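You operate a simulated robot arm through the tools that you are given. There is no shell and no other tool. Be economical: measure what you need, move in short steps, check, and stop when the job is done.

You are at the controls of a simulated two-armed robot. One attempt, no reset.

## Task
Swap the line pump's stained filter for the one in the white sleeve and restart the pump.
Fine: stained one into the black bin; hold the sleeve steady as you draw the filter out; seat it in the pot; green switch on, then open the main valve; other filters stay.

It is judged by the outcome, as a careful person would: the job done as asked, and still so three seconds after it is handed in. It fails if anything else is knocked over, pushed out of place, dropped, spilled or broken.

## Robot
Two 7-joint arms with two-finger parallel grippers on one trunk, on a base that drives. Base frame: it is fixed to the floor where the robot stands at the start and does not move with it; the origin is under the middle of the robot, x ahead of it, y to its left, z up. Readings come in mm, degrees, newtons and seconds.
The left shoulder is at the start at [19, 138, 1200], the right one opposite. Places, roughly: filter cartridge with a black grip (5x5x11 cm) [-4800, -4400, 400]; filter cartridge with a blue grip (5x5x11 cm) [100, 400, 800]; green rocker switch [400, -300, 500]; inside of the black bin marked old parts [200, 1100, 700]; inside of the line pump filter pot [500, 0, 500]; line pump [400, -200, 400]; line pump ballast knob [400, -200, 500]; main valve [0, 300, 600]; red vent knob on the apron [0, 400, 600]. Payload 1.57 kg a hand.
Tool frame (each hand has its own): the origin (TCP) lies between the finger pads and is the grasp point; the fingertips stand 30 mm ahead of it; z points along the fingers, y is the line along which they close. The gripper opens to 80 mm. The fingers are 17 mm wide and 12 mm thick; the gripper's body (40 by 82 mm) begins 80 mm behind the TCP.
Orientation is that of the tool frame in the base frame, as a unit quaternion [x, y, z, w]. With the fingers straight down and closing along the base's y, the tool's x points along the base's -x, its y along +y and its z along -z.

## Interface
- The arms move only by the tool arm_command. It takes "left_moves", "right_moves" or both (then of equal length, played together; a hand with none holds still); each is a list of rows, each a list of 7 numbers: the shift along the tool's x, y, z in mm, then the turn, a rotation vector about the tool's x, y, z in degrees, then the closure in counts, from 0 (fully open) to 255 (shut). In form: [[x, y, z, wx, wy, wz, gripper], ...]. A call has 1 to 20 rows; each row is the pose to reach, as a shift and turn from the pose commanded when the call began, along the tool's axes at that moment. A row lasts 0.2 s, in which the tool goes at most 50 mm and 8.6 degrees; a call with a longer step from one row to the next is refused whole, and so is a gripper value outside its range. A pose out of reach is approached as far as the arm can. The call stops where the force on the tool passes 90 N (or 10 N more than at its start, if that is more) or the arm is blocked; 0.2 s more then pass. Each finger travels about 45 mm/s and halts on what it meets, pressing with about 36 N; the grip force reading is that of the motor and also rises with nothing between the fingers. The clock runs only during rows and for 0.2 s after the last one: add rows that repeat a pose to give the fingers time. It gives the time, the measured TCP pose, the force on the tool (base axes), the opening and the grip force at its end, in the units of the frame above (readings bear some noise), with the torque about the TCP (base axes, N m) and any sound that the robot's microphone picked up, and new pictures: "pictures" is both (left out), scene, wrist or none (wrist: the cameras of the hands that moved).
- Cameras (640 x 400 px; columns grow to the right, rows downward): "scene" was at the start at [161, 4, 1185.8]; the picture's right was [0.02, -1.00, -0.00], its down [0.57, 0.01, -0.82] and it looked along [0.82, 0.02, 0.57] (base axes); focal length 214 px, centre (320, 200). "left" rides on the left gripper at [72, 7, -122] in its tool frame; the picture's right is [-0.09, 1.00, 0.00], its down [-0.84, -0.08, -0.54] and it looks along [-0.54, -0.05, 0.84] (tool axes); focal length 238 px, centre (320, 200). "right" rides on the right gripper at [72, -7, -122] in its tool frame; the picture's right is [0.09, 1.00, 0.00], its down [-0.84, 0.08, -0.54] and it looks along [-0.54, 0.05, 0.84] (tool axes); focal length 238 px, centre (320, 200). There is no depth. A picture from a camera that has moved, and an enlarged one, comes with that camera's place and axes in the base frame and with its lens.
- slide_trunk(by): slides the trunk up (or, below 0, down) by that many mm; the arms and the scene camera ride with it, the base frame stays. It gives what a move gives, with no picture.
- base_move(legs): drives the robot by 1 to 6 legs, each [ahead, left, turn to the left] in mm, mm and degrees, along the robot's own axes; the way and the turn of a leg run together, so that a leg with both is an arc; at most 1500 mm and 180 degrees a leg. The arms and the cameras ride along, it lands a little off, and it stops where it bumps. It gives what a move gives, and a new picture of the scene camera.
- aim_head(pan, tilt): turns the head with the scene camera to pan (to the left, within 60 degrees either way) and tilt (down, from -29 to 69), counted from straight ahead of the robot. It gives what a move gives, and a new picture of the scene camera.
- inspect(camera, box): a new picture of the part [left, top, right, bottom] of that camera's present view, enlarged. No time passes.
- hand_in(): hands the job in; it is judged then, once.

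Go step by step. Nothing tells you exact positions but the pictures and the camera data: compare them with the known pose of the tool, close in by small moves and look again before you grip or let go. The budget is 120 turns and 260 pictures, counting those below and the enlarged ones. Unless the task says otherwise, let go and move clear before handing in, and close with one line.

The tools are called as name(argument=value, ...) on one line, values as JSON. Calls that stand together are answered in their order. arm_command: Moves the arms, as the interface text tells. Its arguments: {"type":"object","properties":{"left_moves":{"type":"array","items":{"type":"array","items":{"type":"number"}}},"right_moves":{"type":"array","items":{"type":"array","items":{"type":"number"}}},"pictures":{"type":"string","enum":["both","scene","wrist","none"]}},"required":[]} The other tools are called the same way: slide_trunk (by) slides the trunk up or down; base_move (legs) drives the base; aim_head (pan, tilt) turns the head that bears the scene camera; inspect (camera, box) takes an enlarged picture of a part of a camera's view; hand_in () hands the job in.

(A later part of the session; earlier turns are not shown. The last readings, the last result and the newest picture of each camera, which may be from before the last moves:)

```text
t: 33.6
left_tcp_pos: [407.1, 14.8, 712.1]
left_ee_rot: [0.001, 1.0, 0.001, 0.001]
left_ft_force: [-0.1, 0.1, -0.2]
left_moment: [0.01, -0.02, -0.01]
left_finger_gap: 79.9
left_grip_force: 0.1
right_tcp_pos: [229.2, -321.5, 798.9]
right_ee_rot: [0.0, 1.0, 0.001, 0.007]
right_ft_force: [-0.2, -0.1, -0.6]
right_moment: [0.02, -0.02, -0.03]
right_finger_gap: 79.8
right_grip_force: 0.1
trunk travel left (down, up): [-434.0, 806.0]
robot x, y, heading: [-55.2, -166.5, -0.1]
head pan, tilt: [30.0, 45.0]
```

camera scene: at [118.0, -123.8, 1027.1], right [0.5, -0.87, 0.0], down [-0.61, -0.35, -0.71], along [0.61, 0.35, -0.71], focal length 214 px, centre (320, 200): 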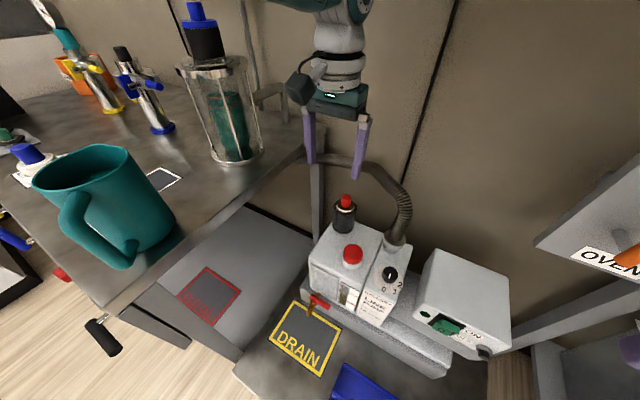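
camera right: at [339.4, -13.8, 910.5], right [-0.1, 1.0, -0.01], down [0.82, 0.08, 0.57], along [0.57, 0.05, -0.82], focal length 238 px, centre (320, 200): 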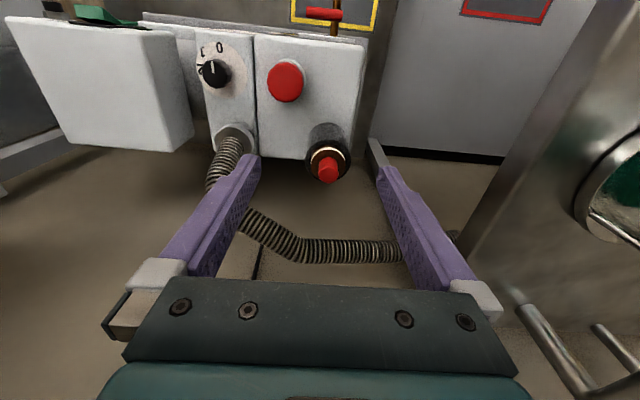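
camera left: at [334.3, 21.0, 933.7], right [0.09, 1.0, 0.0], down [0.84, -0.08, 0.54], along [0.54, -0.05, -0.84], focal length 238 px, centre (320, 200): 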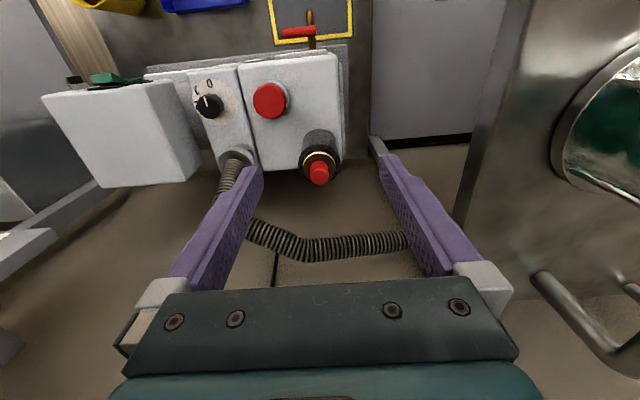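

arm_command(left_moves=[[0, 0, -30, 0, 0, 0, 0], [0, 0, -60, 0, 0, 0, 0], [-10, 2, -90, 0, 0, 0, 0], [-30, 4, -110, 0, 0, 0, 0]], pictures="none")

slide_trunk(by=-80)

aim_head(pan=25, tilt=35)

inspect(camera="left", box=[0, 0, 640, 400])

```text
t: 34.6
left_tcp_pos: [425.2, 24.2, 815.7]
left_ee_rot: [0.0, 1.0, 0.001, 0.0]
left_ft_force: [-0.3, -0.4, -0.5]
left_moment: [0.0, -0.02, 0.02]
left_finger_gap: 79.9
left_grip_force: 0.0
left hand out of reach, approached as far as the arm can: row 4
right_tcp_pos: [228.6, -320.8, 798.6]
right_ee_rot: [0.0, 1.0, 0.0, 0.008]
right_ft_force: [-0.7, 0.5, 0.3]
right_moment: [0.04, -0.02, 0.04]
right_finger_gap: 80.1
right_grip_force: 0.0
trunk travel left (down, up): [-434.0, 806.0]
robot x, y, heading: [-54.3, -164.5, 0.0]
head pan, tilt: [30.0, 45.0]
```

```text
t: 35.8
left_tcp_pos: [425.8, 22.6, 735.5]
left_ee_rot: [0.0, 1.0, 0.001, 0.001]
left_ft_force: [0.8, -0.4, -0.8]
left_moment: [0.02, -0.02, 0.03]
left_finger_gap: 79.7
left_grip_force: 0.0
right_tcp_pos: [228.1, -321.5, 719.1]
right_ee_rot: [0.0, 1.0, 0.001, 0.008]
right_ft_force: [-0.3, 0.2, 0.9]
right_moment: [-0.01, 0.01, -0.03]
right_finger_gap: 80.2
right_grip_force: 0.1
trunk travel left (down, up): [-354.0, 886.0]
robot x, y, heading: [-50.6, -165.0, -0.2]
head pan, tilt: [30.0, 45.0]
```

```text
t: 36.5
left_tcp_pos: [425.6, 22.3, 735.6]
left_ee_rot: [0.0, 1.0, 0.001, 0.001]
left_ft_force: [0.4, 0.0, -0.9]
left_moment: [-0.01, 0.02, 0.0]
left_finger_gap: 80.1
left_grip_force: 0.2
right_tcp_pos: [228.6, -320.8, 719.6]
right_ee_rot: [0.0, 1.0, 0.0, 0.007]
right_ft_force: [0.1, 0.5, -0.4]
right_moment: [0.03, -0.03, 0.01]
right_finger_gap: 80.0
right_grip_force: 0.0
trunk travel left (down, up): [-354.0, 886.0]
robot x, y, heading: [-57.0, -169.0, 0.3]
head pan, tilt: [25.0, 35.0]
camera scene: at [127.4, -127.4, 861.9], right [0.42, -0.91, 0.0], down [-0.52, -0.24, -0.82], along [0.74, 0.35, -0.57], focal length 214 px, centre (320, 200)
```

scene: 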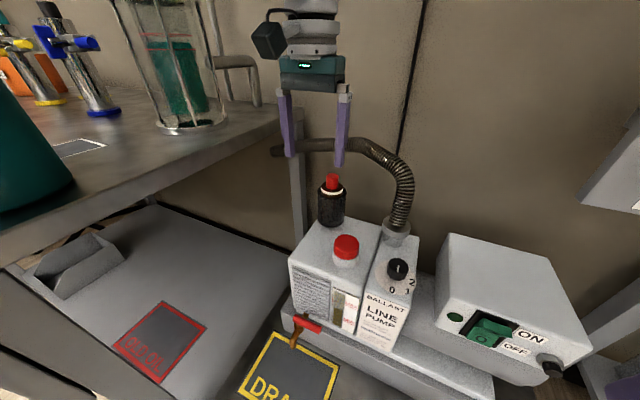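

```text
1.00 times, centred on (320, 200) of left (not enlarged: the box is as wide or as high as the picture)
camera zoom: at [352.6, 28.0, 857.1], right [0.09, 1.0, 0.0], down [0.84, -0.08, 0.54], along [0.54, -0.05, -0.84], focal length 238 px, centre (320, 200)
```

zoom: 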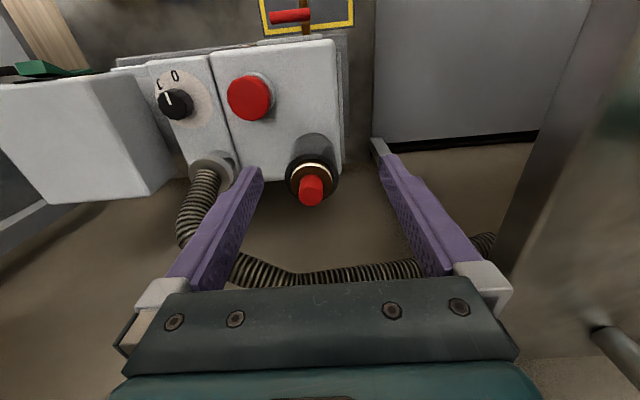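

With the cameras close, the red grip top is at [459, 7, 664]. I'll centre the hand over it at the current height.

arm_command(left_moves=[[-15, -8, 0, 0, 0, 0, 0], [-33, -15, 0, 0, 0, 0, 0], [-33, -15, 0, 0, 0, 0, 0]], pictures="wrist")

```text
t: 37.3
left_tcp_pos: [427.1, 14.1, 736.6]
left_ee_rot: [0.0, 1.0, 0.002, 0.001]
left_ft_force: [0.1, -0.2, -0.5]
left_moment: [-0.03, -0.03, 0.02]
left_finger_gap: 80.2
left_grip_force: 0.1
left hand out of reach, approached as far as the arm can: row 1, 2, 3
right_tcp_pos: [227.9, -321.1, 718.3]
right_ee_rot: [0.0, 1.0, 0.001, 0.007]
right_ft_force: [-0.2, -0.5, -0.6]
right_moment: [0.0, 0.0, -0.01]
right_finger_gap: 80.1
right_grip_force: 0.1
trunk travel left (down, up): [-354.0, 886.0]
robot x, y, heading: [-55.4, -168.2, 0.0]
head pan, tilt: [25.0, 35.0]
camera left: at [354.0, 19.5, 858.3], right [0.09, 1.0, 0.0], down [0.84, -0.08, 0.54], along [0.54, -0.05, -0.84], focal length 238 px, centre (320, 200)
```

left: 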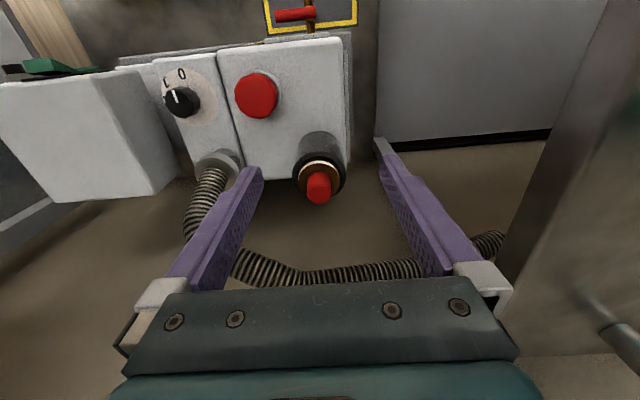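

I need about 32 mm more ahead, so I'll drive the base in and then lower with the trunk.

base_move(legs=[[45, -7, 0]])

inspect(camera="left", box=[160, 80, 480, 280])

```text
t: 38.2
left_tcp_pos: [473.0, 7.2, 736.0]
left_ee_rot: [0.0, 1.0, 0.001, 0.001]
left_ft_force: [0.9, 0.0, -0.4]
left_moment: [0.01, 0.02, -0.01]
left_finger_gap: 79.9
left_grip_force: 0.0
right_tcp_pos: [274.1, -327.6, 718.9]
right_ee_rot: [0.0, 1.0, 0.002, 0.007]
right_ft_force: [0.8, 0.6, 0.1]
right_moment: [-0.02, 0.05, 0.0]
right_finger_gap: 80.1
right_grip_force: 0.2
trunk travel left (down, up): [-354.0, 886.0]
robot x, y, heading: [-7.8, -173.9, -0.2]
head pan, tilt: [25.0, 35.0]
camera scene: at [172.9, -134.4, 862.0], right [0.42, -0.91, 0.0], down [-0.52, -0.24, -0.82], along [0.74, 0.35, -0.57], focal length 214 px, centre (320, 200)
```

scene: 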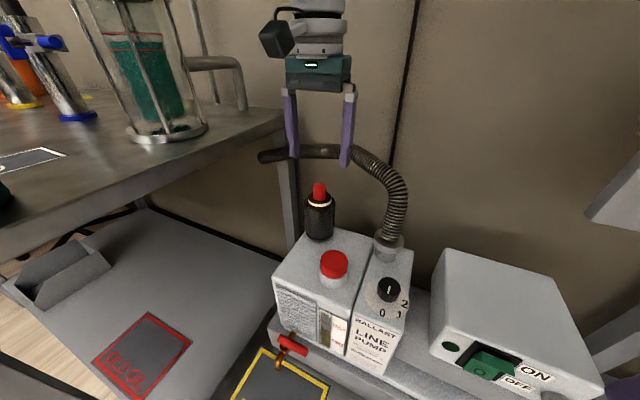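

```text
2.00 times, centred on (320, 180) of left
camera zoom: at [399.3, 12.8, 858.4], right [0.09, 1.0, 0.0], down [0.84, -0.08, 0.54], along [0.54, -0.05, -0.84], focal length 477 px, centre (320, 240)
```

zoom: 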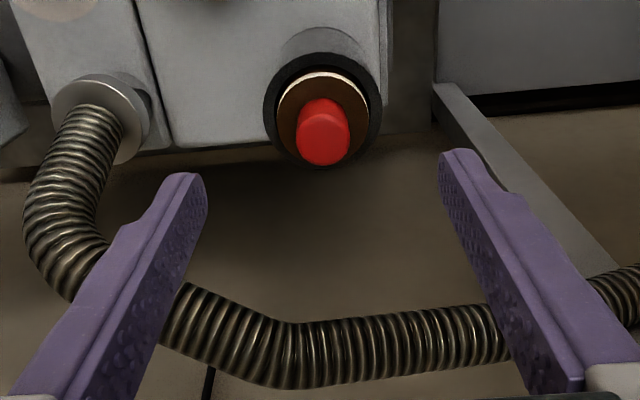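

The base drove in without a bump, and the hand at [473, 7, 736] is centred over the red grip. I'll check the grip's height before lowering.

inspect(camera="scene", box=[256, 80, 416, 180])

inspect(camera="scene", box=[280, 160, 376, 220])

```text
4.00 times, centred on (336, 130) of scene
camera zoom: at [172.9, -134.4, 862.0], right [0.42, -0.91, 0.0], down [-0.52, -0.24, -0.82], along [0.74, 0.35, -0.57], focal length 858 px, centre (256, 480)
```

zoom: 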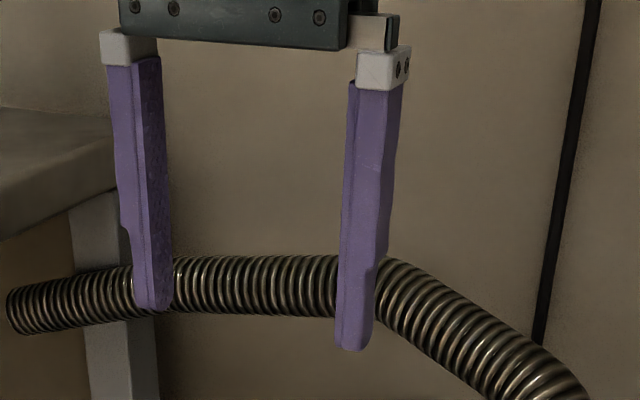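

```text
6.67 times, centred on (328, 190) of scene
camera zoom: at [172.9, -134.4, 862.0], right [0.42, -0.91, 0.0], down [-0.52, -0.24, -0.82], along [0.74, 0.35, -0.57], focal length 1430 px, centre (267, 267)
```

zoom: 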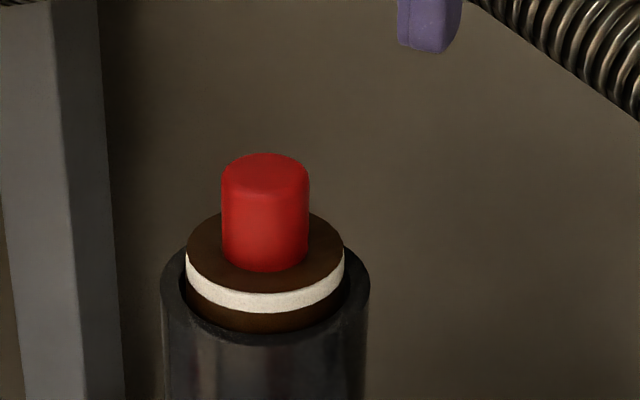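

The knob is about 24 mm wide and 26 mm tall, from z 630 to 656. I'll lower the trunk so the fingertips stop just above the disc, lifting the right hand first.

arm_command(right_moves=[[20, 0, -30, 0, 0, 0, 0], [40, 0, -60, 0, 0, 0, 0], [60, 0, -90, 0, 0, 0, 0]], pictures="none")

slide_trunk(by=-50)

inspect(camera="left", box=[160, 80, 480, 280])

inspect(camera="scene", box=[240, 60, 400, 160])

```text
t: 39.0
left_tcp_pos: [472.8, 7.4, 735.6]
left_ee_rot: [0.0, 1.0, 0.001, 0.0]
left_ft_force: [0.6, 0.3, -0.1]
left_moment: [-0.01, -0.01, 0.0]
left_finger_gap: 80.0
left_grip_force: 0.0
right_tcp_pos: [211.7, -328.9, 808.9]
right_ee_rot: [0.0, 1.0, 0.001, 0.007]
right_ft_force: [-0.7, -0.6, 0.0]
right_moment: [0.03, -0.01, 0.0]
right_finger_gap: 80.0
right_grip_force: 0.0
trunk travel left (down, up): [-354.0, 886.0]
robot x, y, heading: [-11.0, -174.4, 0.1]
head pan, tilt: [25.0, 35.0]
```

```text
t: 39.9
left_tcp_pos: [471.3, 7.6, 686.3]
left_ee_rot: [0.0, 1.0, 0.001, 0.001]
left_ft_force: [-0.1, -0.1, 1.0]
left_moment: [-0.03, -0.01, 0.01]
left_finger_gap: 80.0
left_grip_force: 0.0
right_tcp_pos: [212.2, -328.7, 759.0]
right_ee_rot: [0.0, 1.0, 0.001, 0.008]
right_ft_force: [-0.3, -0.3, 0.0]
right_moment: [0.0, -0.01, -0.02]
right_finger_gap: 80.1
right_grip_force: 0.0
trunk travel left (down, up): [-304.0, 936.0]
robot x, y, heading: [-11.9, -173.9, -0.0]
head pan, tilt: [25.0, 35.0]
```

```text
2.00 times, centred on (320, 180) of left
camera zoom: at [399.0, 12.9, 808.2], right [0.09, 1.0, 0.0], down [0.84, -0.08, 0.54], along [0.54, -0.05, -0.84], focal length 477 px, centre (320, 240)
```

zoom: 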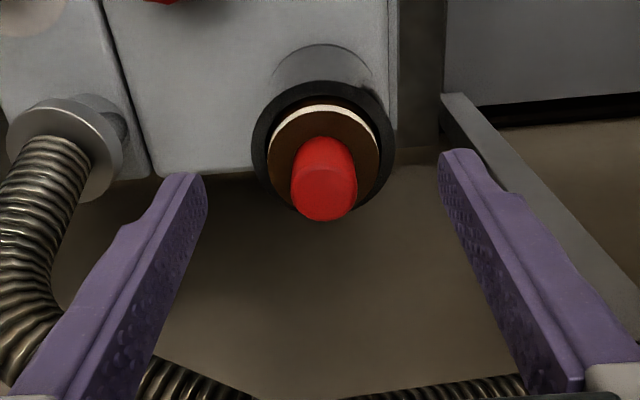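

```text
4.00 times, centred on (320, 110) of scene
camera zoom: at [172.5, -134.3, 811.9], right [0.42, -0.91, 0.0], down [-0.52, -0.24, -0.82], along [0.74, 0.35, -0.57], focal length 858 px, centre (320, 560)
```

zoom: 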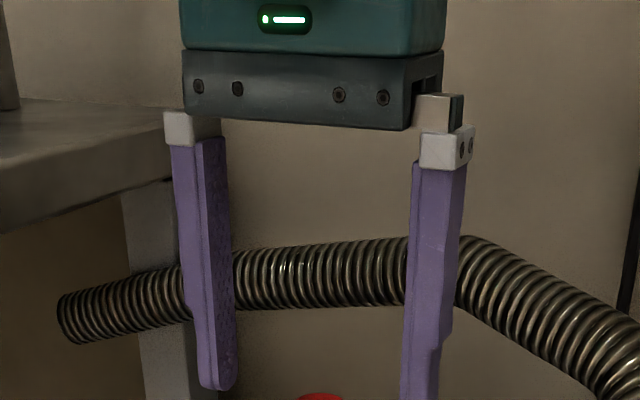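

The hose is well behind the fingers (x 544). The knob sits about 6 mm further ahead, so I'll nudge the hand forward and lower the rest of the way.

arm_command(left_moves=[[-6, 0, 0, 0, 0, 0, 0], [-6, 0, 0, 0, 0, 0, 0]], pictures="none")

slide_trunk(by=-22)

inspect(camera="left", box=[160, 80, 480, 280])

inspect(camera="scene", box=[240, 100, 400, 200])

```text
t: 40.5
left_tcp_pos: [471.8, 7.0, 686.2]
left_ee_rot: [0.001, 1.0, 0.001, 0.0]
left_ft_force: [0.4, -0.2, -1.1]
left_moment: [0.02, 0.0, -0.01]
left_finger_gap: 80.1
left_grip_force: 0.1
left hand out of reach, approached as far as the arm can: row 1, 2
right_tcp_pos: [211.7, -329.3, 759.1]
right_ee_rot: [0.0, 1.0, 0.001, 0.008]
right_ft_force: [0.3, -0.5, 0.1]
right_moment: [-0.02, 0.01, -0.01]
right_finger_gap: 80.0
right_grip_force: 0.1
trunk travel left (down, up): [-304.0, 936.0]
robot x, y, heading: [-11.5, -173.3, -0.1]
head pan, tilt: [25.0, 35.0]
```

```text
t: 41.2
left_tcp_pos: [472.5, 7.2, 664.8]
left_ee_rot: [0.0, 1.0, 0.001, 0.001]
left_ft_force: [0.5, 0.2, 0.8]
left_moment: [0.01, -0.03, -0.03]
left_finger_gap: 79.9
left_grip_force: 0.0
right_tcp_pos: [213.0, -329.2, 735.9]
right_ee_rot: [-0.001, 1.0, 0.001, 0.007]
right_ft_force: [-0.7, -0.3, -0.5]
right_moment: [0.04, -0.01, -0.02]
right_finger_gap: 80.2
right_grip_force: 0.0
trunk travel left (down, up): [-282.0, 958.0]
robot x, y, heading: [-12.6, -175.3, -0.1]
head pan, tilt: [25.0, 35.0]
```

```text
2.00 times, centred on (320, 180) of left
camera zoom: at [399.0, 12.9, 786.2], right [0.09, 1.0, 0.0], down [0.84, -0.08, 0.54], along [0.54, -0.05, -0.84], focal length 477 px, centre (320, 240)
```

zoom: 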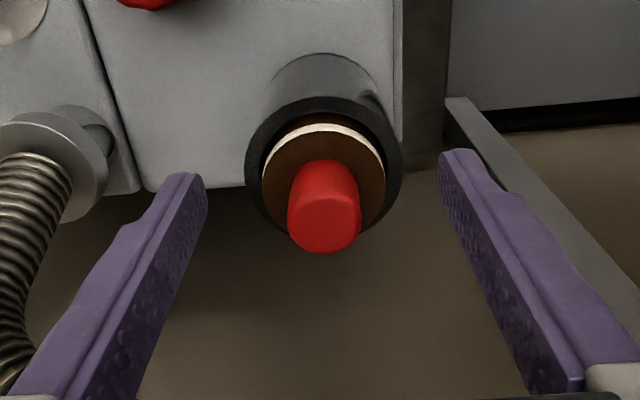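

```text
4.00 times, centred on (320, 150) of scene
camera zoom: at [172.6, -134.3, 789.9], right [0.42, -0.91, 0.0], down [-0.52, -0.24, -0.82], along [0.74, 0.35, -0.57], focal length 858 px, centre (320, 400)
```

zoom: 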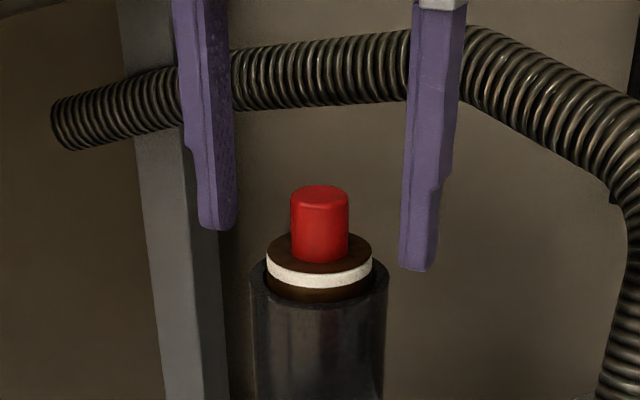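

The fingertips straddle the red knob with their ends just above the disc. I'll close the left gripper.

arm_command(left_moves=[[0, 0, 0, 0, 0, 0, 150], [0, 0, 0, 0, 0, 0, 255], [0, 0, 0, 0, 0, 0, 255], [0, 0, 0, 0, 0, 0, 255], [0, 0, 0, 0, 0, 0, 255], [0, 0, 0, 0, 0, 0, 255]], pictures="both")

```text
t: 42.6
left_tcp_pos: [472.1, 7.9, 663.8]
left_ee_rot: [0.001, 1.0, 0.001, 0.0]
left_ft_force: [-0.5, -0.6, 1.2]
left_moment: [0.02, -0.03, 0.0]
left_finger_gap: 23.2
left_grip_force: 35.8
right_tcp_pos: [211.6, -328.4, 736.2]
right_ee_rot: [0.0, 1.0, 0.001, 0.009]
right_ft_force: [0.0, 0.5, 0.6]
right_moment: [0.01, -0.02, 0.04]
right_finger_gap: 80.0
right_grip_force: 0.0
trunk travel left (down, up): [-282.0, 958.0]
robot x, y, heading: [-12.9, -172.6, 0.1]
head pan, tilt: [25.0, 35.0]
camera scene: at [172.4, -134.3, 789.9], right [0.42, -0.91, 0.0], down [-0.52, -0.24, -0.82], along [0.74, 0.35, -0.57], focal length 214 px, centre (320, 200)
camera left: at [398.8, 13.0, 786.2], right [0.09, 1.0, 0.0], down [0.84, -0.08, 0.54], along [0.54, -0.05, -0.84], focal length 238 px, centre (320, 200)
```

scene: 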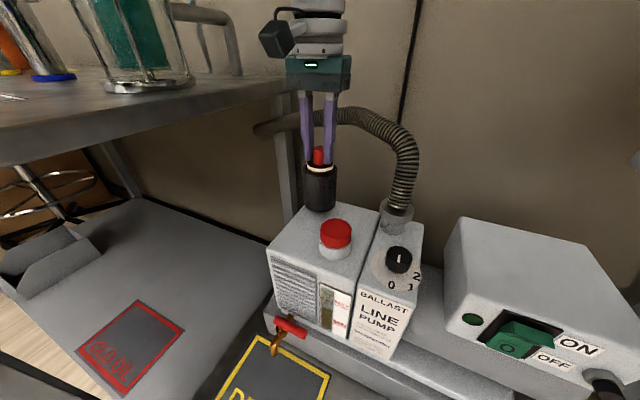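
left: 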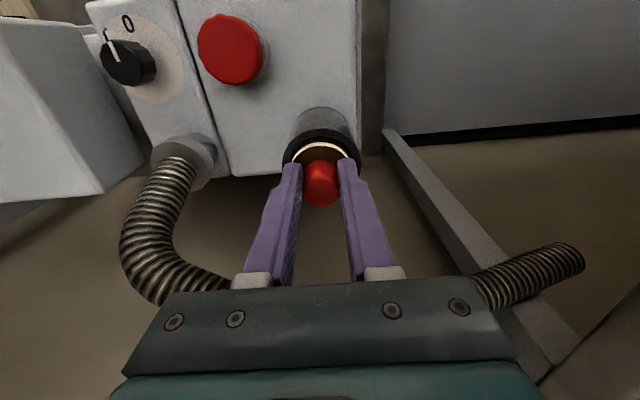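

The knob is held with a 23 mm gap and steady force. I'll draw it straight up with the trunk.

slide_trunk(by=30)

slide_trunk(by=130)

aim_head(pan=25, tilt=38)

```text
t: 43.4
left_tcp_pos: [471.7, 7.9, 693.9]
left_ee_rot: [0.0, 1.0, 0.001, 0.0]
left_ft_force: [-0.7, 0.3, -0.2]
left_moment: [-0.01, 0.02, -0.01]
left_finger_gap: 22.9
left_grip_force: 35.9
right_tcp_pos: [211.8, -329.1, 765.2]
right_ee_rot: [0.0, 1.0, 0.001, 0.007]
right_ft_force: [-0.5, -0.3, 0.0]
right_moment: [-0.01, 0.01, 0.03]
right_finger_gap: 80.1
right_grip_force: 0.1
trunk travel left (down, up): [-312.0, 928.0]
robot x, y, heading: [-5.3, -171.8, -0.3]
head pan, tilt: [25.0, 35.0]
```

```text
t: 44.9
left_tcp_pos: [471.2, 6.8, 824.5]
left_ee_rot: [0.001, 1.0, 0.001, 0.0]
left_ft_force: [0.0, 0.2, -1.0]
left_moment: [-0.01, -0.01, 0.01]
left_finger_gap: 23.3
left_grip_force: 35.1
right_tcp_pos: [211.5, -328.7, 896.1]
right_ee_rot: [0.0, 1.0, 0.001, 0.006]
right_ft_force: [-0.1, 0.3, 0.3]
right_moment: [-0.03, 0.0, -0.01]
right_finger_gap: 80.3
right_grip_force: 0.1
trunk travel left (down, up): [-442.0, 798.0]
robot x, y, heading: [-12.0, -173.9, -0.2]
head pan, tilt: [25.0, 35.0]
```

```text
t: 45.6
left_tcp_pos: [472.3, 6.9, 823.7]
left_ee_rot: [0.0, 1.0, 0.001, -0.001]
left_ft_force: [0.2, -0.6, -1.0]
left_moment: [-0.02, 0.0, 0.0]
left_finger_gap: 23.3
left_grip_force: 35.6
right_tcp_pos: [211.7, -328.5, 896.3]
right_ee_rot: [0.0, 1.0, 0.001, 0.008]
right_ft_force: [1.0, 0.3, 0.1]
right_moment: [0.02, 0.0, 0.02]
right_finger_gap: 80.2
right_grip_force: 0.0
trunk travel left (down, up): [-442.0, 798.0]
robot x, y, heading: [-8.8, -176.4, 0.1]
head pan, tilt: [25.0, 38.0]
camera scene: at [170.9, -135.0, 945.0], right [0.42, -0.91, 0.0], down [-0.56, -0.26, -0.79], along [0.71, 0.33, -0.62], focal length 214 px, centre (320, 200)
```

scene: 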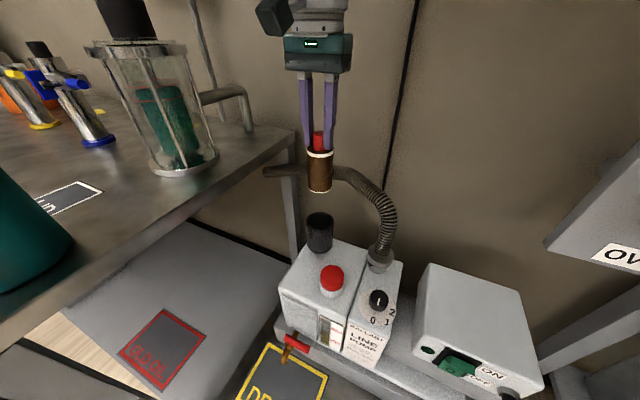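

The stained filter is out and firmly held. I'll pull it back toward the robot, then raise the trunk for transport over the bench.

arm_command(left_moves=[[30, 0, -20, 0, 0, 0, 255], [65, -5, -40, 0, 0, 0, 255], [100, -10, -60, 0, 0, 0, 255], [135, -10, -80, 0, 0, 0, 255], [170, -10, -100, 0, 0, 0, 255], [200, -10, -120, 0, 0, 0, 255]], pictures="none")

slide_trunk(by=130)

base_move(legs=[[-200, 0, 0]])

```text
t: 46.8
left_tcp_pos: [437.5, -7.1, 858.8]
left_ee_rot: [-0.007, 0.997, 0.002, -0.076]
left_ft_force: [0.5, 0.3, -1.5]
left_moment: [0.0, -0.01, -0.02]
left_finger_gap: 23.4
left_grip_force: 35.2
left hand out of reach, approached as far as the arm can: row 1, 2, 3, 4, 5, 6
right_tcp_pos: [210.5, -327.1, 895.2]
right_ee_rot: [0.0, 1.0, 0.003, 0.008]
right_ft_force: [-0.4, -0.3, 0.4]
right_moment: [0.01, 0.01, 0.01]
right_finger_gap: 79.7
right_grip_force: 0.0
trunk travel left (down, up): [-442.0, 798.0]
robot x, y, heading: [-8.1, -172.9, -0.0]
head pan, tilt: [25.0, 38.0]
stopped in row 6 (left hand): the arm was blocked; the commanded pose is now the measured one
```

```text
t: 48.6
left_tcp_pos: [437.0, -8.1, 859.2]
left_ee_rot: [-0.006, 0.997, 0.0, -0.078]
left_ft_force: [-0.3, 0.4, -0.4]
left_moment: [-0.03, -0.01, 0.02]
left_finger_gap: 23.3
left_grip_force: 35.3
right_tcp_pos: [211.2, -327.0, 896.2]
right_ee_rot: [-0.001, 1.0, 0.002, 0.006]
right_ft_force: [0.6, 0.4, 0.1]
right_moment: [-0.01, -0.01, -0.02]
right_finger_gap: 80.1
right_grip_force: 0.1
trunk travel left (down, up): [-442.0, 798.0]
robot x, y, heading: [-6.1, -170.4, 0.1]
head pan, tilt: [25.0, 38.0]
stopped: the arm was blocked; the commanded pose is now the measured one
```

```text
t: 50.2
left_tcp_pos: [241.7, -9.4, 859.1]
left_ee_rot: [-0.007, 0.997, -0.001, -0.076]
left_ft_force: [0.5, 0.1, -1.2]
left_moment: [0.0, 0.01, 0.0]
left_finger_gap: 23.3
left_grip_force: 35.3
right_tcp_pos: [14.5, -329.6, 896.9]
right_ee_rot: [0.0, 1.0, 0.001, 0.007]
right_ft_force: [0.9, -0.1, -0.3]
right_moment: [0.01, -0.02, 0.01]
right_finger_gap: 80.0
right_grip_force: 0.0
trunk travel left (down, up): [-442.0, 798.0]
robot x, y, heading: [-209.3, -175.6, -0.2]
head pan, tilt: [25.0, 38.0]
camera scene: at [-26.4, -135.7, 945.7], right [0.42, -0.91, 0.0], down [-0.56, -0.26, -0.79], along [0.71, 0.33, -0.62], focal length 214 px, centre (320, 200)
```

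scene: 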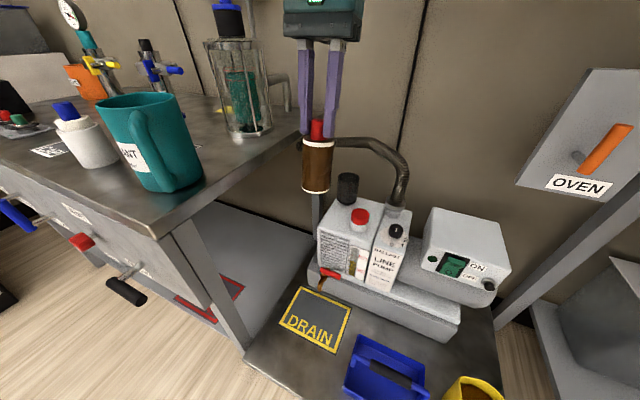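

The base backed out cleanly and nothing looks disturbed. I'll retry raising the trunk here.

slide_trunk(by=150)

aim_head(pan=45, tilt=25)

```text
t: 51.9
left_tcp_pos: [241.3, -9.5, 1009.2]
left_ee_rot: [-0.006, 0.997, -0.001, -0.076]
left_ft_force: [-0.2, -0.2, -0.8]
left_moment: [0.02, 0.0, -0.01]
left_finger_gap: 23.2
left_grip_force: 35.0
right_tcp_pos: [14.3, -328.8, 1045.7]
right_ee_rot: [0.001, 1.0, 0.002, 0.007]
right_ft_force: [0.1, -0.1, 0.7]
right_moment: [0.0, 0.02, 0.04]
right_finger_gap: 80.0
right_grip_force: 0.1
trunk travel left (down, up): [-592.0, 648.0]
robot x, y, heading: [-207.0, -177.0, -0.1]
head pan, tilt: [25.0, 38.0]
```

```text
t: 52.8
left_tcp_pos: [241.7, -9.6, 1008.8]
left_ee_rot: [-0.006, 0.997, 0.0, -0.075]
left_ft_force: [-0.5, 0.5, -1.1]
left_moment: [-0.01, -0.01, 0.02]
left_finger_gap: 23.1
left_grip_force: 35.4
right_tcp_pos: [16.1, -328.7, 1046.8]
right_ee_rot: [0.001, 1.0, 0.001, 0.008]
right_ft_force: [-0.6, 0.3, -0.2]
right_moment: [-0.04, 0.0, -0.02]
right_finger_gap: 80.0
right_grip_force: 0.0
trunk travel left (down, up): [-592.0, 648.0]
robot x, y, heading: [-206.1, -176.2, -0.0]
head pan, tilt: [45.0, 25.0]
camera scene: at [-39.1, -107.1, 1116.0], right [0.71, -0.71, 0.0], down [-0.3, -0.3, -0.91], along [0.64, 0.64, -0.42], focal length 214 px, centre (320, 200)
```

scene: 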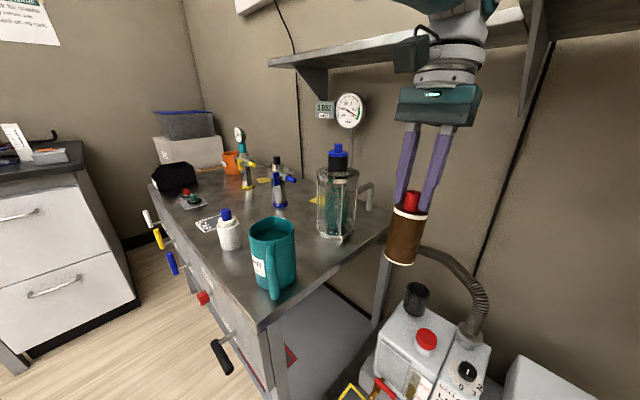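

There's a steel shelf above the bench (front edge near x 490), so I'll stay short of it. I'll raise a bit more and drive left along the bench toward the bin near [160, 1150].

slide_trunk(by=80)

base_move(legs=[[-60, 0, 0], [0, 700, 0]])

```text
t: 53.9
left_tcp_pos: [241.3, -9.2, 1089.1]
left_ee_rot: [-0.006, 0.997, 0.0, -0.075]
left_ft_force: [-0.5, -0.5, -1.3]
left_moment: [-0.03, -0.02, 0.02]
left_finger_gap: 23.3
left_grip_force: 35.0
right_tcp_pos: [14.2, -328.3, 1127.3]
right_ee_rot: [0.001, 1.0, 0.0, 0.008]
right_ft_force: [-0.6, 0.2, 0.2]
right_moment: [0.03, 0.01, 0.0]
right_finger_gap: 80.0
right_grip_force: 0.1
trunk travel left (down, up): [-672.0, 568.0]
robot x, y, heading: [-207.3, -172.9, -0.1]
head pan, tilt: [45.0, 25.0]
```

```text
t: 58.3
left_tcp_pos: [181.6, 683.3, 1090.3]
left_ee_rot: [-0.005, 0.997, 0.0, -0.076]
left_ft_force: [0.7, 0.7, -0.8]
left_moment: [0.03, 0.01, 0.0]
left_finger_gap: 23.6
left_grip_force: 35.6
right_tcp_pos: [-42.8, 364.0, 1126.2]
right_ee_rot: [0.001, 1.0, 0.001, 0.007]
right_ft_force: [-0.3, 1.2, 1.4]
right_moment: [0.02, -0.02, -0.02]
right_finger_gap: 80.0
right_grip_force: 0.0
trunk travel left (down, up): [-672.0, 568.0]
robot x, y, heading: [-268.9, 517.2, 0.1]
head pan, tilt: [45.0, 25.0]
camera scene: at [-98.2, 585.3, 1196.1], right [0.71, -0.71, 0.0], down [-0.3, -0.3, -0.91], along [0.64, 0.64, -0.42], focal length 214 px, centre (320, 200)
```

scene: 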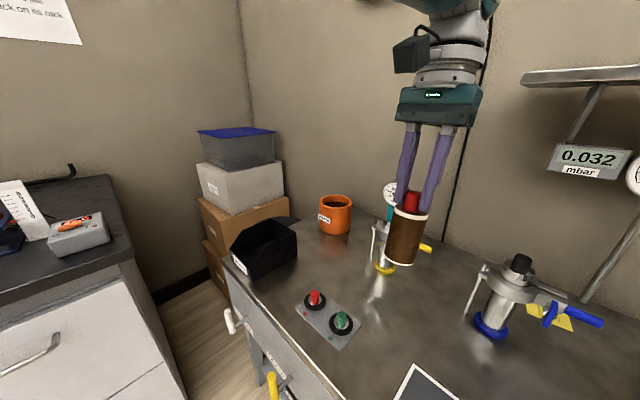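

The bin is near [145, 1045, 805] and the way is clear. I'll drive the rest of the way left.

base_move(legs=[[-30, 350, 0]])

aim_head(pan=30, tilt=50)

inspect(camera="left", box=[0, 0, 640, 400])

```text
t: 60.6
left_tcp_pos: [152.4, 1027.1, 1090.5]
left_ee_rot: [-0.006, 0.997, -0.001, -0.075]
left_ft_force: [0.4, 0.5, -1.7]
left_moment: [-0.01, -0.02, -0.02]
left_finger_gap: 23.4
left_grip_force: 35.4
right_tcp_pos: [-74.0, 708.4, 1126.5]
right_ee_rot: [0.001, 1.0, 0.001, 0.008]
right_ft_force: [0.2, 0.3, -0.4]
right_moment: [-0.02, 0.01, 0.01]
right_finger_gap: 80.0
right_grip_force: 0.1
trunk travel left (down, up): [-672.0, 568.0]
robot x, y, heading: [-298.1, 865.1, -0.2]
head pan, tilt: [45.0, 25.0]
camera scene: at [-128.5, 930.2, 1196.1], right [0.71, -0.71, 0.0], down [-0.3, -0.3, -0.91], along [0.64, 0.64, -0.42], focal length 214 px, centre (320, 200)
```

scene: 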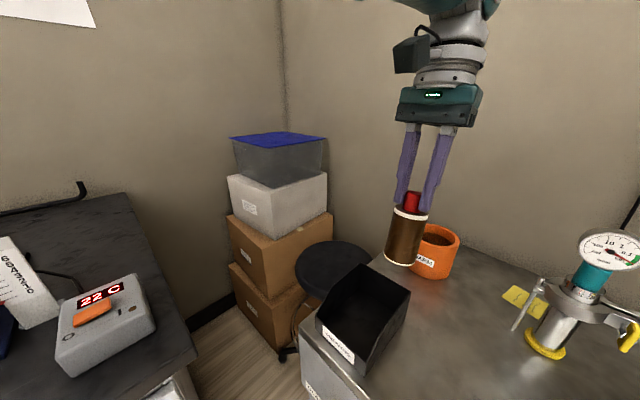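

```text
t: 61.5
left_tcp_pos: [153.0, 1028.4, 1089.2]
left_ee_rot: [-0.006, 0.997, -0.001, -0.077]
left_ft_force: [0.3, 0.2, 0.0]
left_moment: [-0.01, -0.02, 0.04]
left_finger_gap: 23.4
left_grip_force: 34.8
right_tcp_pos: [-75.3, 709.0, 1126.9]
right_ee_rot: [0.0, 1.0, 0.001, 0.008]
right_ft_force: [-1.0, -0.7, 1.1]
right_moment: [0.03, -0.01, 0.0]
right_finger_gap: 80.0
right_grip_force: 0.2
trunk travel left (down, up): [-672.0, 568.0]
robot x, y, heading: [-293.2, 863.0, 0.0]
head pan, tilt: [30.0, 50.0]
camera scene: at [-126.9, 903.6, 1158.6], right [0.5, -0.87, 0.0], down [-0.66, -0.38, -0.64], along [0.56, 0.32, -0.77], focal length 214 px, centre (320, 200)
```

scene: 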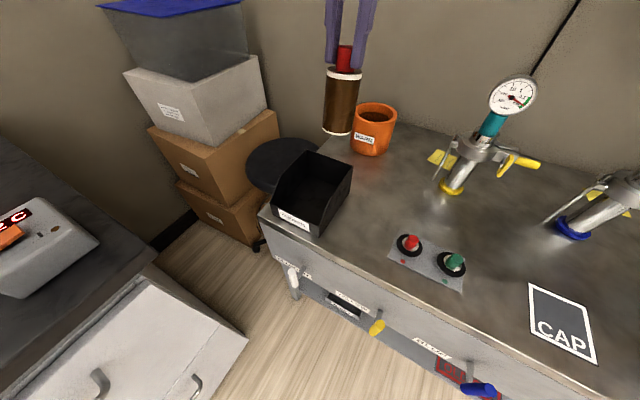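

```text
1.00 times, centred on (320, 200) of left (not enlarged: the box is as wide or as high as the picture)
camera zoom: at [98.2, 1033.1, 1220.6], right [0.08, 1.0, -0.01], down [0.91, -0.07, 0.41], along [0.41, -0.04, -0.91], focal length 238 px, centre (320, 200)
```

zoom: 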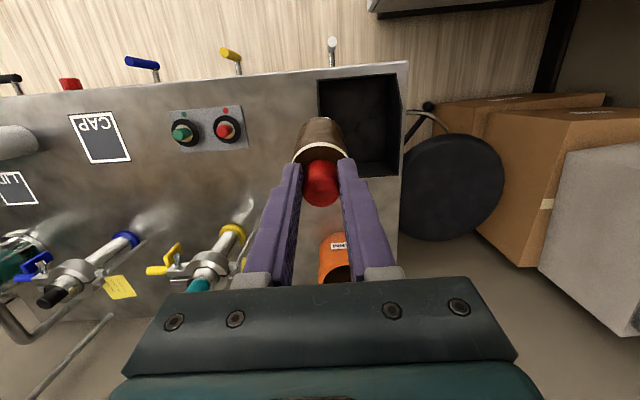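

The bin's centre is near [153, 1090], about 130 x 140 mm. I'll move left 60 mm, straighten the hand, and lower.

base_move(legs=[[0, 62, 0]])

arm_command(left_moves=[[0, 0, 0, 0, -4, 0, 255], [0, 0, 0, 0.4, -8.4, 0, 255], [0, 0, 0, 0.4, -8.4, 0, 255]], pictures="wrist")

slide_trunk(by=-120)

aim_head(pan=45, tilt=45)

inspect(camera="left", box=[160, 40, 480, 240])

```text
t: 62.4
left_tcp_pos: [151.8, 1090.1, 1089.0]
left_ee_rot: [-0.006, 0.997, 0.0, -0.076]
left_ft_force: [0.1, -0.3, -0.5]
left_moment: [0.0, -0.03, 0.03]
left_finger_gap: 23.1
left_grip_force: 35.7
right_tcp_pos: [-74.4, 770.2, 1126.5]
right_ee_rot: [0.0, 1.0, 0.0, 0.008]
right_ft_force: [-0.5, -0.3, 0.3]
right_moment: [0.01, -0.03, -0.05]
right_finger_gap: 80.4
right_grip_force: 0.1
trunk travel left (down, up): [-672.0, 568.0]
robot x, y, heading: [-297.4, 923.1, 0.2]
head pan, tilt: [30.0, 50.0]
camera scene: at [-127.0, 965.4, 1158.6], right [0.5, -0.87, 0.0], down [-0.66, -0.38, -0.64], along [0.56, 0.32, -0.77], focal length 214 px, centre (320, 200)
```

scene: 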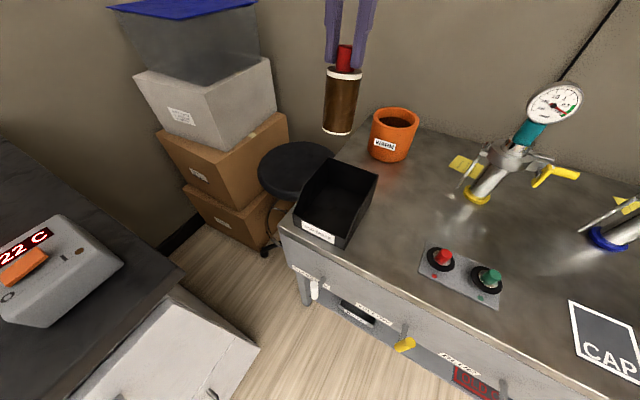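

```text
t: 63.2
left_tcp_pos: [180.1, 1088.0, 1088.1]
left_ee_rot: [-0.007, 1.0, -0.003, -0.01]
left_ft_force: [-0.2, 1.1, 0.1]
left_moment: [-0.03, 0.04, 0.05]
left_finger_gap: 23.7
left_grip_force: 35.5
left hand out of reach, approached as far as the arm can: row 1, 2, 3
right_tcp_pos: [-73.8, 768.9, 1126.8]
right_ee_rot: [0.0, 1.0, 0.001, 0.008]
right_ft_force: [0.3, -0.3, -0.2]
right_moment: [-0.01, 0.02, 0.01]
right_finger_gap: 80.1
right_grip_force: 0.1
trunk travel left (down, up): [-672.0, 568.0]
robot x, y, heading: [-293.1, 928.2, 0.2]
head pan, tilt: [30.0, 50.0]
camera left: at [109.1, 1093.6, 1211.1], right [0.08, 1.0, -0.01], down [0.85, -0.06, 0.53], along [0.52, -0.05, -0.85], focal length 238 px, centre (320, 200)
```

left: 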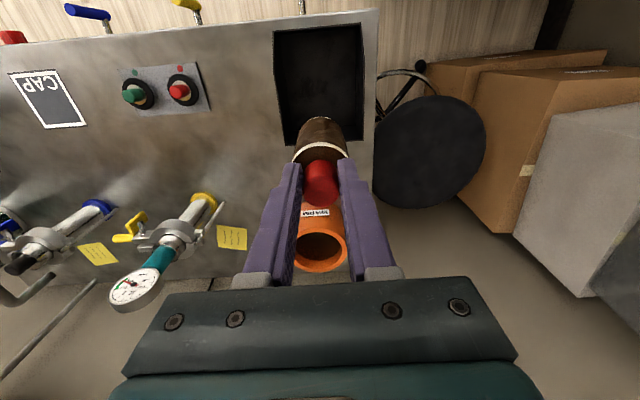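

```text
t: 64.7
left_tcp_pos: [179.8, 1088.0, 967.8]
left_ee_rot: [-0.007, 1.0, -0.003, -0.009]
left_ft_force: [0.0, -0.3, -0.7]
left_moment: [-0.04, 0.02, 0.01]
left_finger_gap: 23.4
left_grip_force: 35.6
right_tcp_pos: [-74.7, 769.5, 1007.2]
right_ee_rot: [0.0, 1.0, 0.001, 0.007]
right_ft_force: [0.0, 0.4, 0.2]
right_moment: [0.0, 0.0, 0.01]
right_finger_gap: 80.2
right_grip_force: 0.0
trunk travel left (down, up): [-552.0, 688.0]
robot x, y, heading: [-290.6, 926.3, 0.1]
head pan, tilt: [30.0, 50.0]
```

```text
t: 65.5
left_tcp_pos: [179.4, 1086.5, 968.4]
left_ee_rot: [-0.007, 1.0, -0.002, -0.009]
left_ft_force: [-0.3, 0.0, -1.2]
left_moment: [0.02, 0.01, -0.01]
left_finger_gap: 23.1
left_grip_force: 35.6
right_tcp_pos: [-74.3, 770.9, 1007.8]
right_ee_rot: [0.0, 1.0, 0.001, 0.008]
right_ft_force: [-0.4, -0.2, -0.5]
right_moment: [-0.03, 0.03, -0.02]
right_finger_gap: 80.1
right_grip_force: 0.1
trunk travel left (down, up): [-552.0, 688.0]
robot x, y, heading: [-295.2, 923.4, -0.2]
head pan, tilt: [45.0, 45.0]
camera scene: at [-136.1, 984.3, 1045.5], right [0.71, -0.71, 0.0], down [-0.5, -0.5, -0.71], along [0.5, 0.5, -0.71], focal length 214 px, centre (320, 200)
```

scene: 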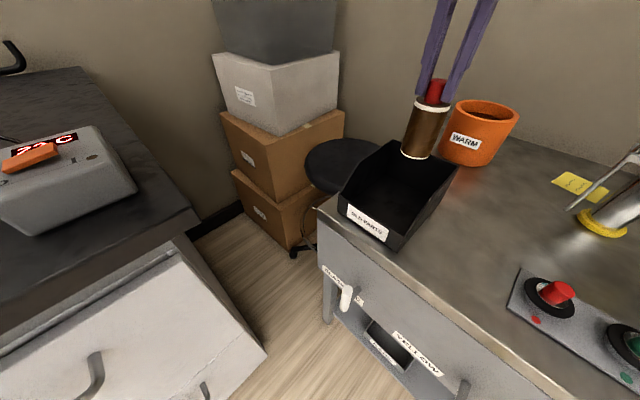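

```text
2.00 times, centred on (320, 140) of left
camera zoom: at [109.0, 1092.9, 1091.1], right [0.08, 1.0, -0.01], down [0.85, -0.06, 0.53], along [0.52, -0.05, -0.85], focal length 477 px, centre (320, 320)
```

zoom: 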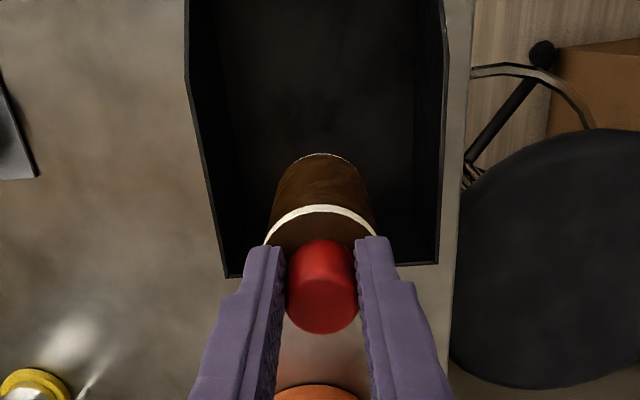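

The bin spans x 59–223 and y 1027–1142. I'll back up 35 mm to centre the filter, then lower it in.

base_move(legs=[[-35, -2, 0]])

slide_trunk(by=-80)

inspect(camera="scene", box=[280, 20, 600, 220])

inspect(camera="left", box=[160, 40, 480, 240])

```text
t: 66.4
left_tcp_pos: [144.0, 1086.1, 967.1]
left_ee_rot: [-0.006, 1.0, -0.003, -0.008]
left_ft_force: [0.5, -1.1, -0.9]
left_moment: [-0.01, -0.01, -0.02]
left_finger_gap: 23.6
left_grip_force: 35.8
right_tcp_pos: [-109.5, 766.6, 1007.0]
right_ee_rot: [0.0, 1.0, 0.001, 0.009]
right_ft_force: [-0.1, 0.4, -0.1]
right_moment: [-0.02, -0.03, 0.02]
right_finger_gap: 80.1
right_grip_force: 0.1
trunk travel left (down, up): [-552.0, 688.0]
robot x, y, heading: [-329.6, 920.1, -0.3]
head pan, tilt: [45.0, 45.0]
camera scene: at [-171.7, 982.4, 1045.4], right [0.71, -0.71, 0.0], down [-0.5, -0.5, -0.71], along [0.5, 0.5, -0.71], focal length 214 px, centre (320, 200)
```

scene: 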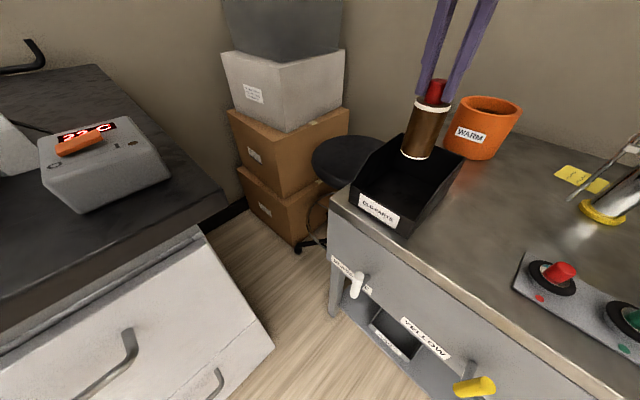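

```text
t: 67.5
left_tcp_pos: [144.6, 1085.7, 886.5]
left_ee_rot: [-0.006, 1.0, -0.002, -0.009]
left_ft_force: [0.3, 0.2, -1.0]
left_moment: [-0.01, 0.05, 0.01]
left_finger_gap: 23.2
left_grip_force: 35.2
right_tcp_pos: [-108.7, 767.4, 927.2]
right_ee_rot: [0.0, 1.0, 0.001, 0.008]
right_ft_force: [-0.1, 0.0, 1.0]
right_moment: [-0.02, 0.05, 0.0]
right_finger_gap: 80.3
right_grip_force: 0.0
trunk travel left (down, up): [-472.0, 768.0]
robot x, y, heading: [-330.3, 922.6, 0.2]
head pan, tilt: [45.0, 45.0]
```

```text
2.00 times, centred on (440, 120) of scene
camera zoom: at [-171.3, 982.4, 965.5], right [0.71, -0.71, 0.0], down [-0.5, -0.5, -0.71], along [0.5, 0.5, -0.71], focal length 429 px, centre (80, 360)
```

zoom: 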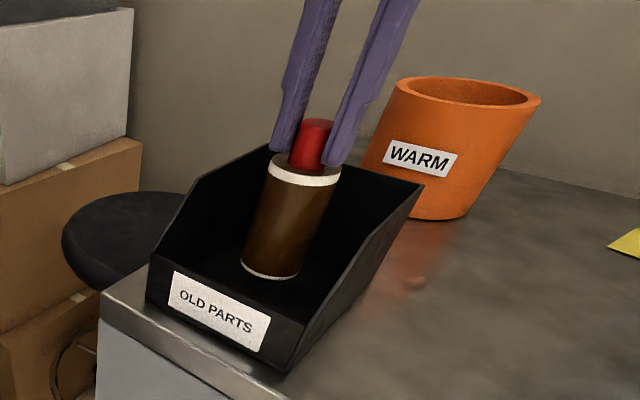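

```text
2.00 times, centred on (320, 140) of left
camera zoom: at [73.7, 1090.9, 1010.7], right [0.08, 1.0, -0.01], down [0.85, -0.06, 0.52], along [0.52, -0.05, -0.85], focal length 477 px, centre (320, 320)
```

zoom: 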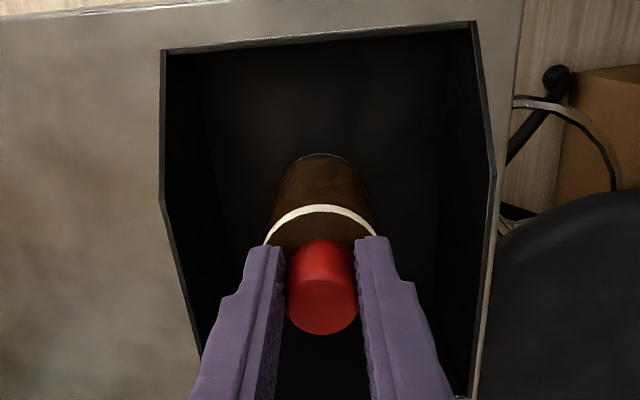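

The filter is inside the bin walls. I'll lower it gently until it touches the floor.

slide_trunk(by=-14)

inspect(camera="scene", box=[280, 20, 600, 220])

```text
t: 68.2
left_tcp_pos: [144.3, 1085.9, 873.0]
left_ee_rot: [-0.006, 1.0, -0.002, -0.011]
left_ft_force: [0.6, -0.1, 0.0]
left_moment: [0.01, 0.0, -0.02]
left_finger_gap: 23.1
left_grip_force: 35.5
right_tcp_pos: [-109.2, 768.8, 913.9]
right_ee_rot: [0.0, 1.0, 0.001, 0.008]
right_ft_force: [-0.6, 0.4, -0.5]
right_moment: [0.01, -0.02, 0.01]
right_finger_gap: 80.2
right_grip_force: 0.0
trunk travel left (down, up): [-458.0, 782.0]
robot x, y, heading: [-326.8, 923.5, 0.1]
head pan, tilt: [45.0, 45.0]
```

```text
2.00 times, centred on (440, 120) of scene
camera zoom: at [-171.3, 982.4, 951.4], right [0.71, -0.71, 0.0], down [-0.5, -0.5, -0.71], along [0.5, 0.5, -0.71], focal length 429 px, centre (80, 360)
```

zoom: 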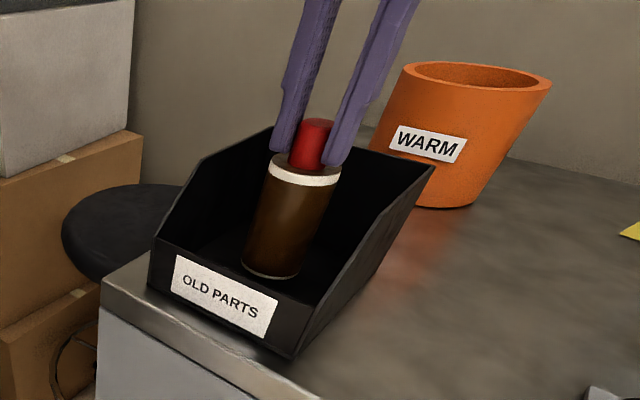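

slide_trunk(by=-8)

slide_trunk(by=-8)

inspect(camera="scene", box=[280, 20, 600, 220])

```text
t: 68.7
left_tcp_pos: [144.5, 1084.8, 865.0]
left_ee_rot: [-0.006, 1.0, -0.003, -0.011]
left_ft_force: [0.2, 0.5, -0.1]
left_moment: [-0.01, 0.04, 0.02]
left_finger_gap: 23.6
left_grip_force: 36.0
right_tcp_pos: [-107.9, 767.6, 905.4]
right_ee_rot: [0.0, 1.0, 0.0, 0.009]
right_ft_force: [1.0, 1.0, -0.3]
right_moment: [-0.04, 0.01, -0.03]
right_finger_gap: 79.9
right_grip_force: 0.1
trunk travel left (down, up): [-450.0, 790.0]
robot x, y, heading: [-332.4, 922.5, -0.1]
head pan, tilt: [45.0, 45.0]
```

```text
t: 69.3
left_tcp_pos: [144.7, 1086.0, 860.2]
left_ee_rot: [-0.005, 1.0, -0.003, -0.01]
left_ft_force: [-7.5, -1.1, 27.1]
left_moment: [-0.05, 0.68, -0.01]
left_finger_gap: 23.5
left_grip_force: 35.7
right_tcp_pos: [-108.5, 769.5, 897.8]
right_ee_rot: [0.0, 1.0, 0.002, 0.009]
right_ft_force: [0.0, 0.2, 0.5]
right_moment: [-0.04, 0.0, -0.01]
right_finger_gap: 79.8
right_grip_force: 0.0
trunk travel left (down, up): [-442.0, 798.0]
robot x, y, heading: [-332.6, 919.4, 0.1]
head pan, tilt: [45.0, 45.0]
```

```text
2.00 times, centred on (440, 120) of scene
camera zoom: at [-170.5, 983.1, 936.2], right [0.71, -0.71, 0.0], down [-0.5, -0.5, -0.71], along [0.5, 0.5, -0.71], focal length 429 px, centre (80, 360)
```

zoom: 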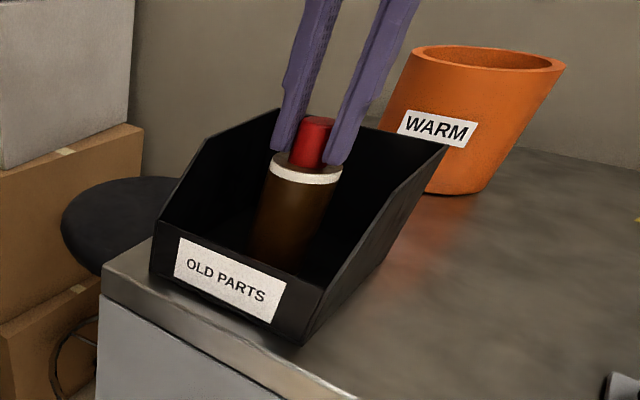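

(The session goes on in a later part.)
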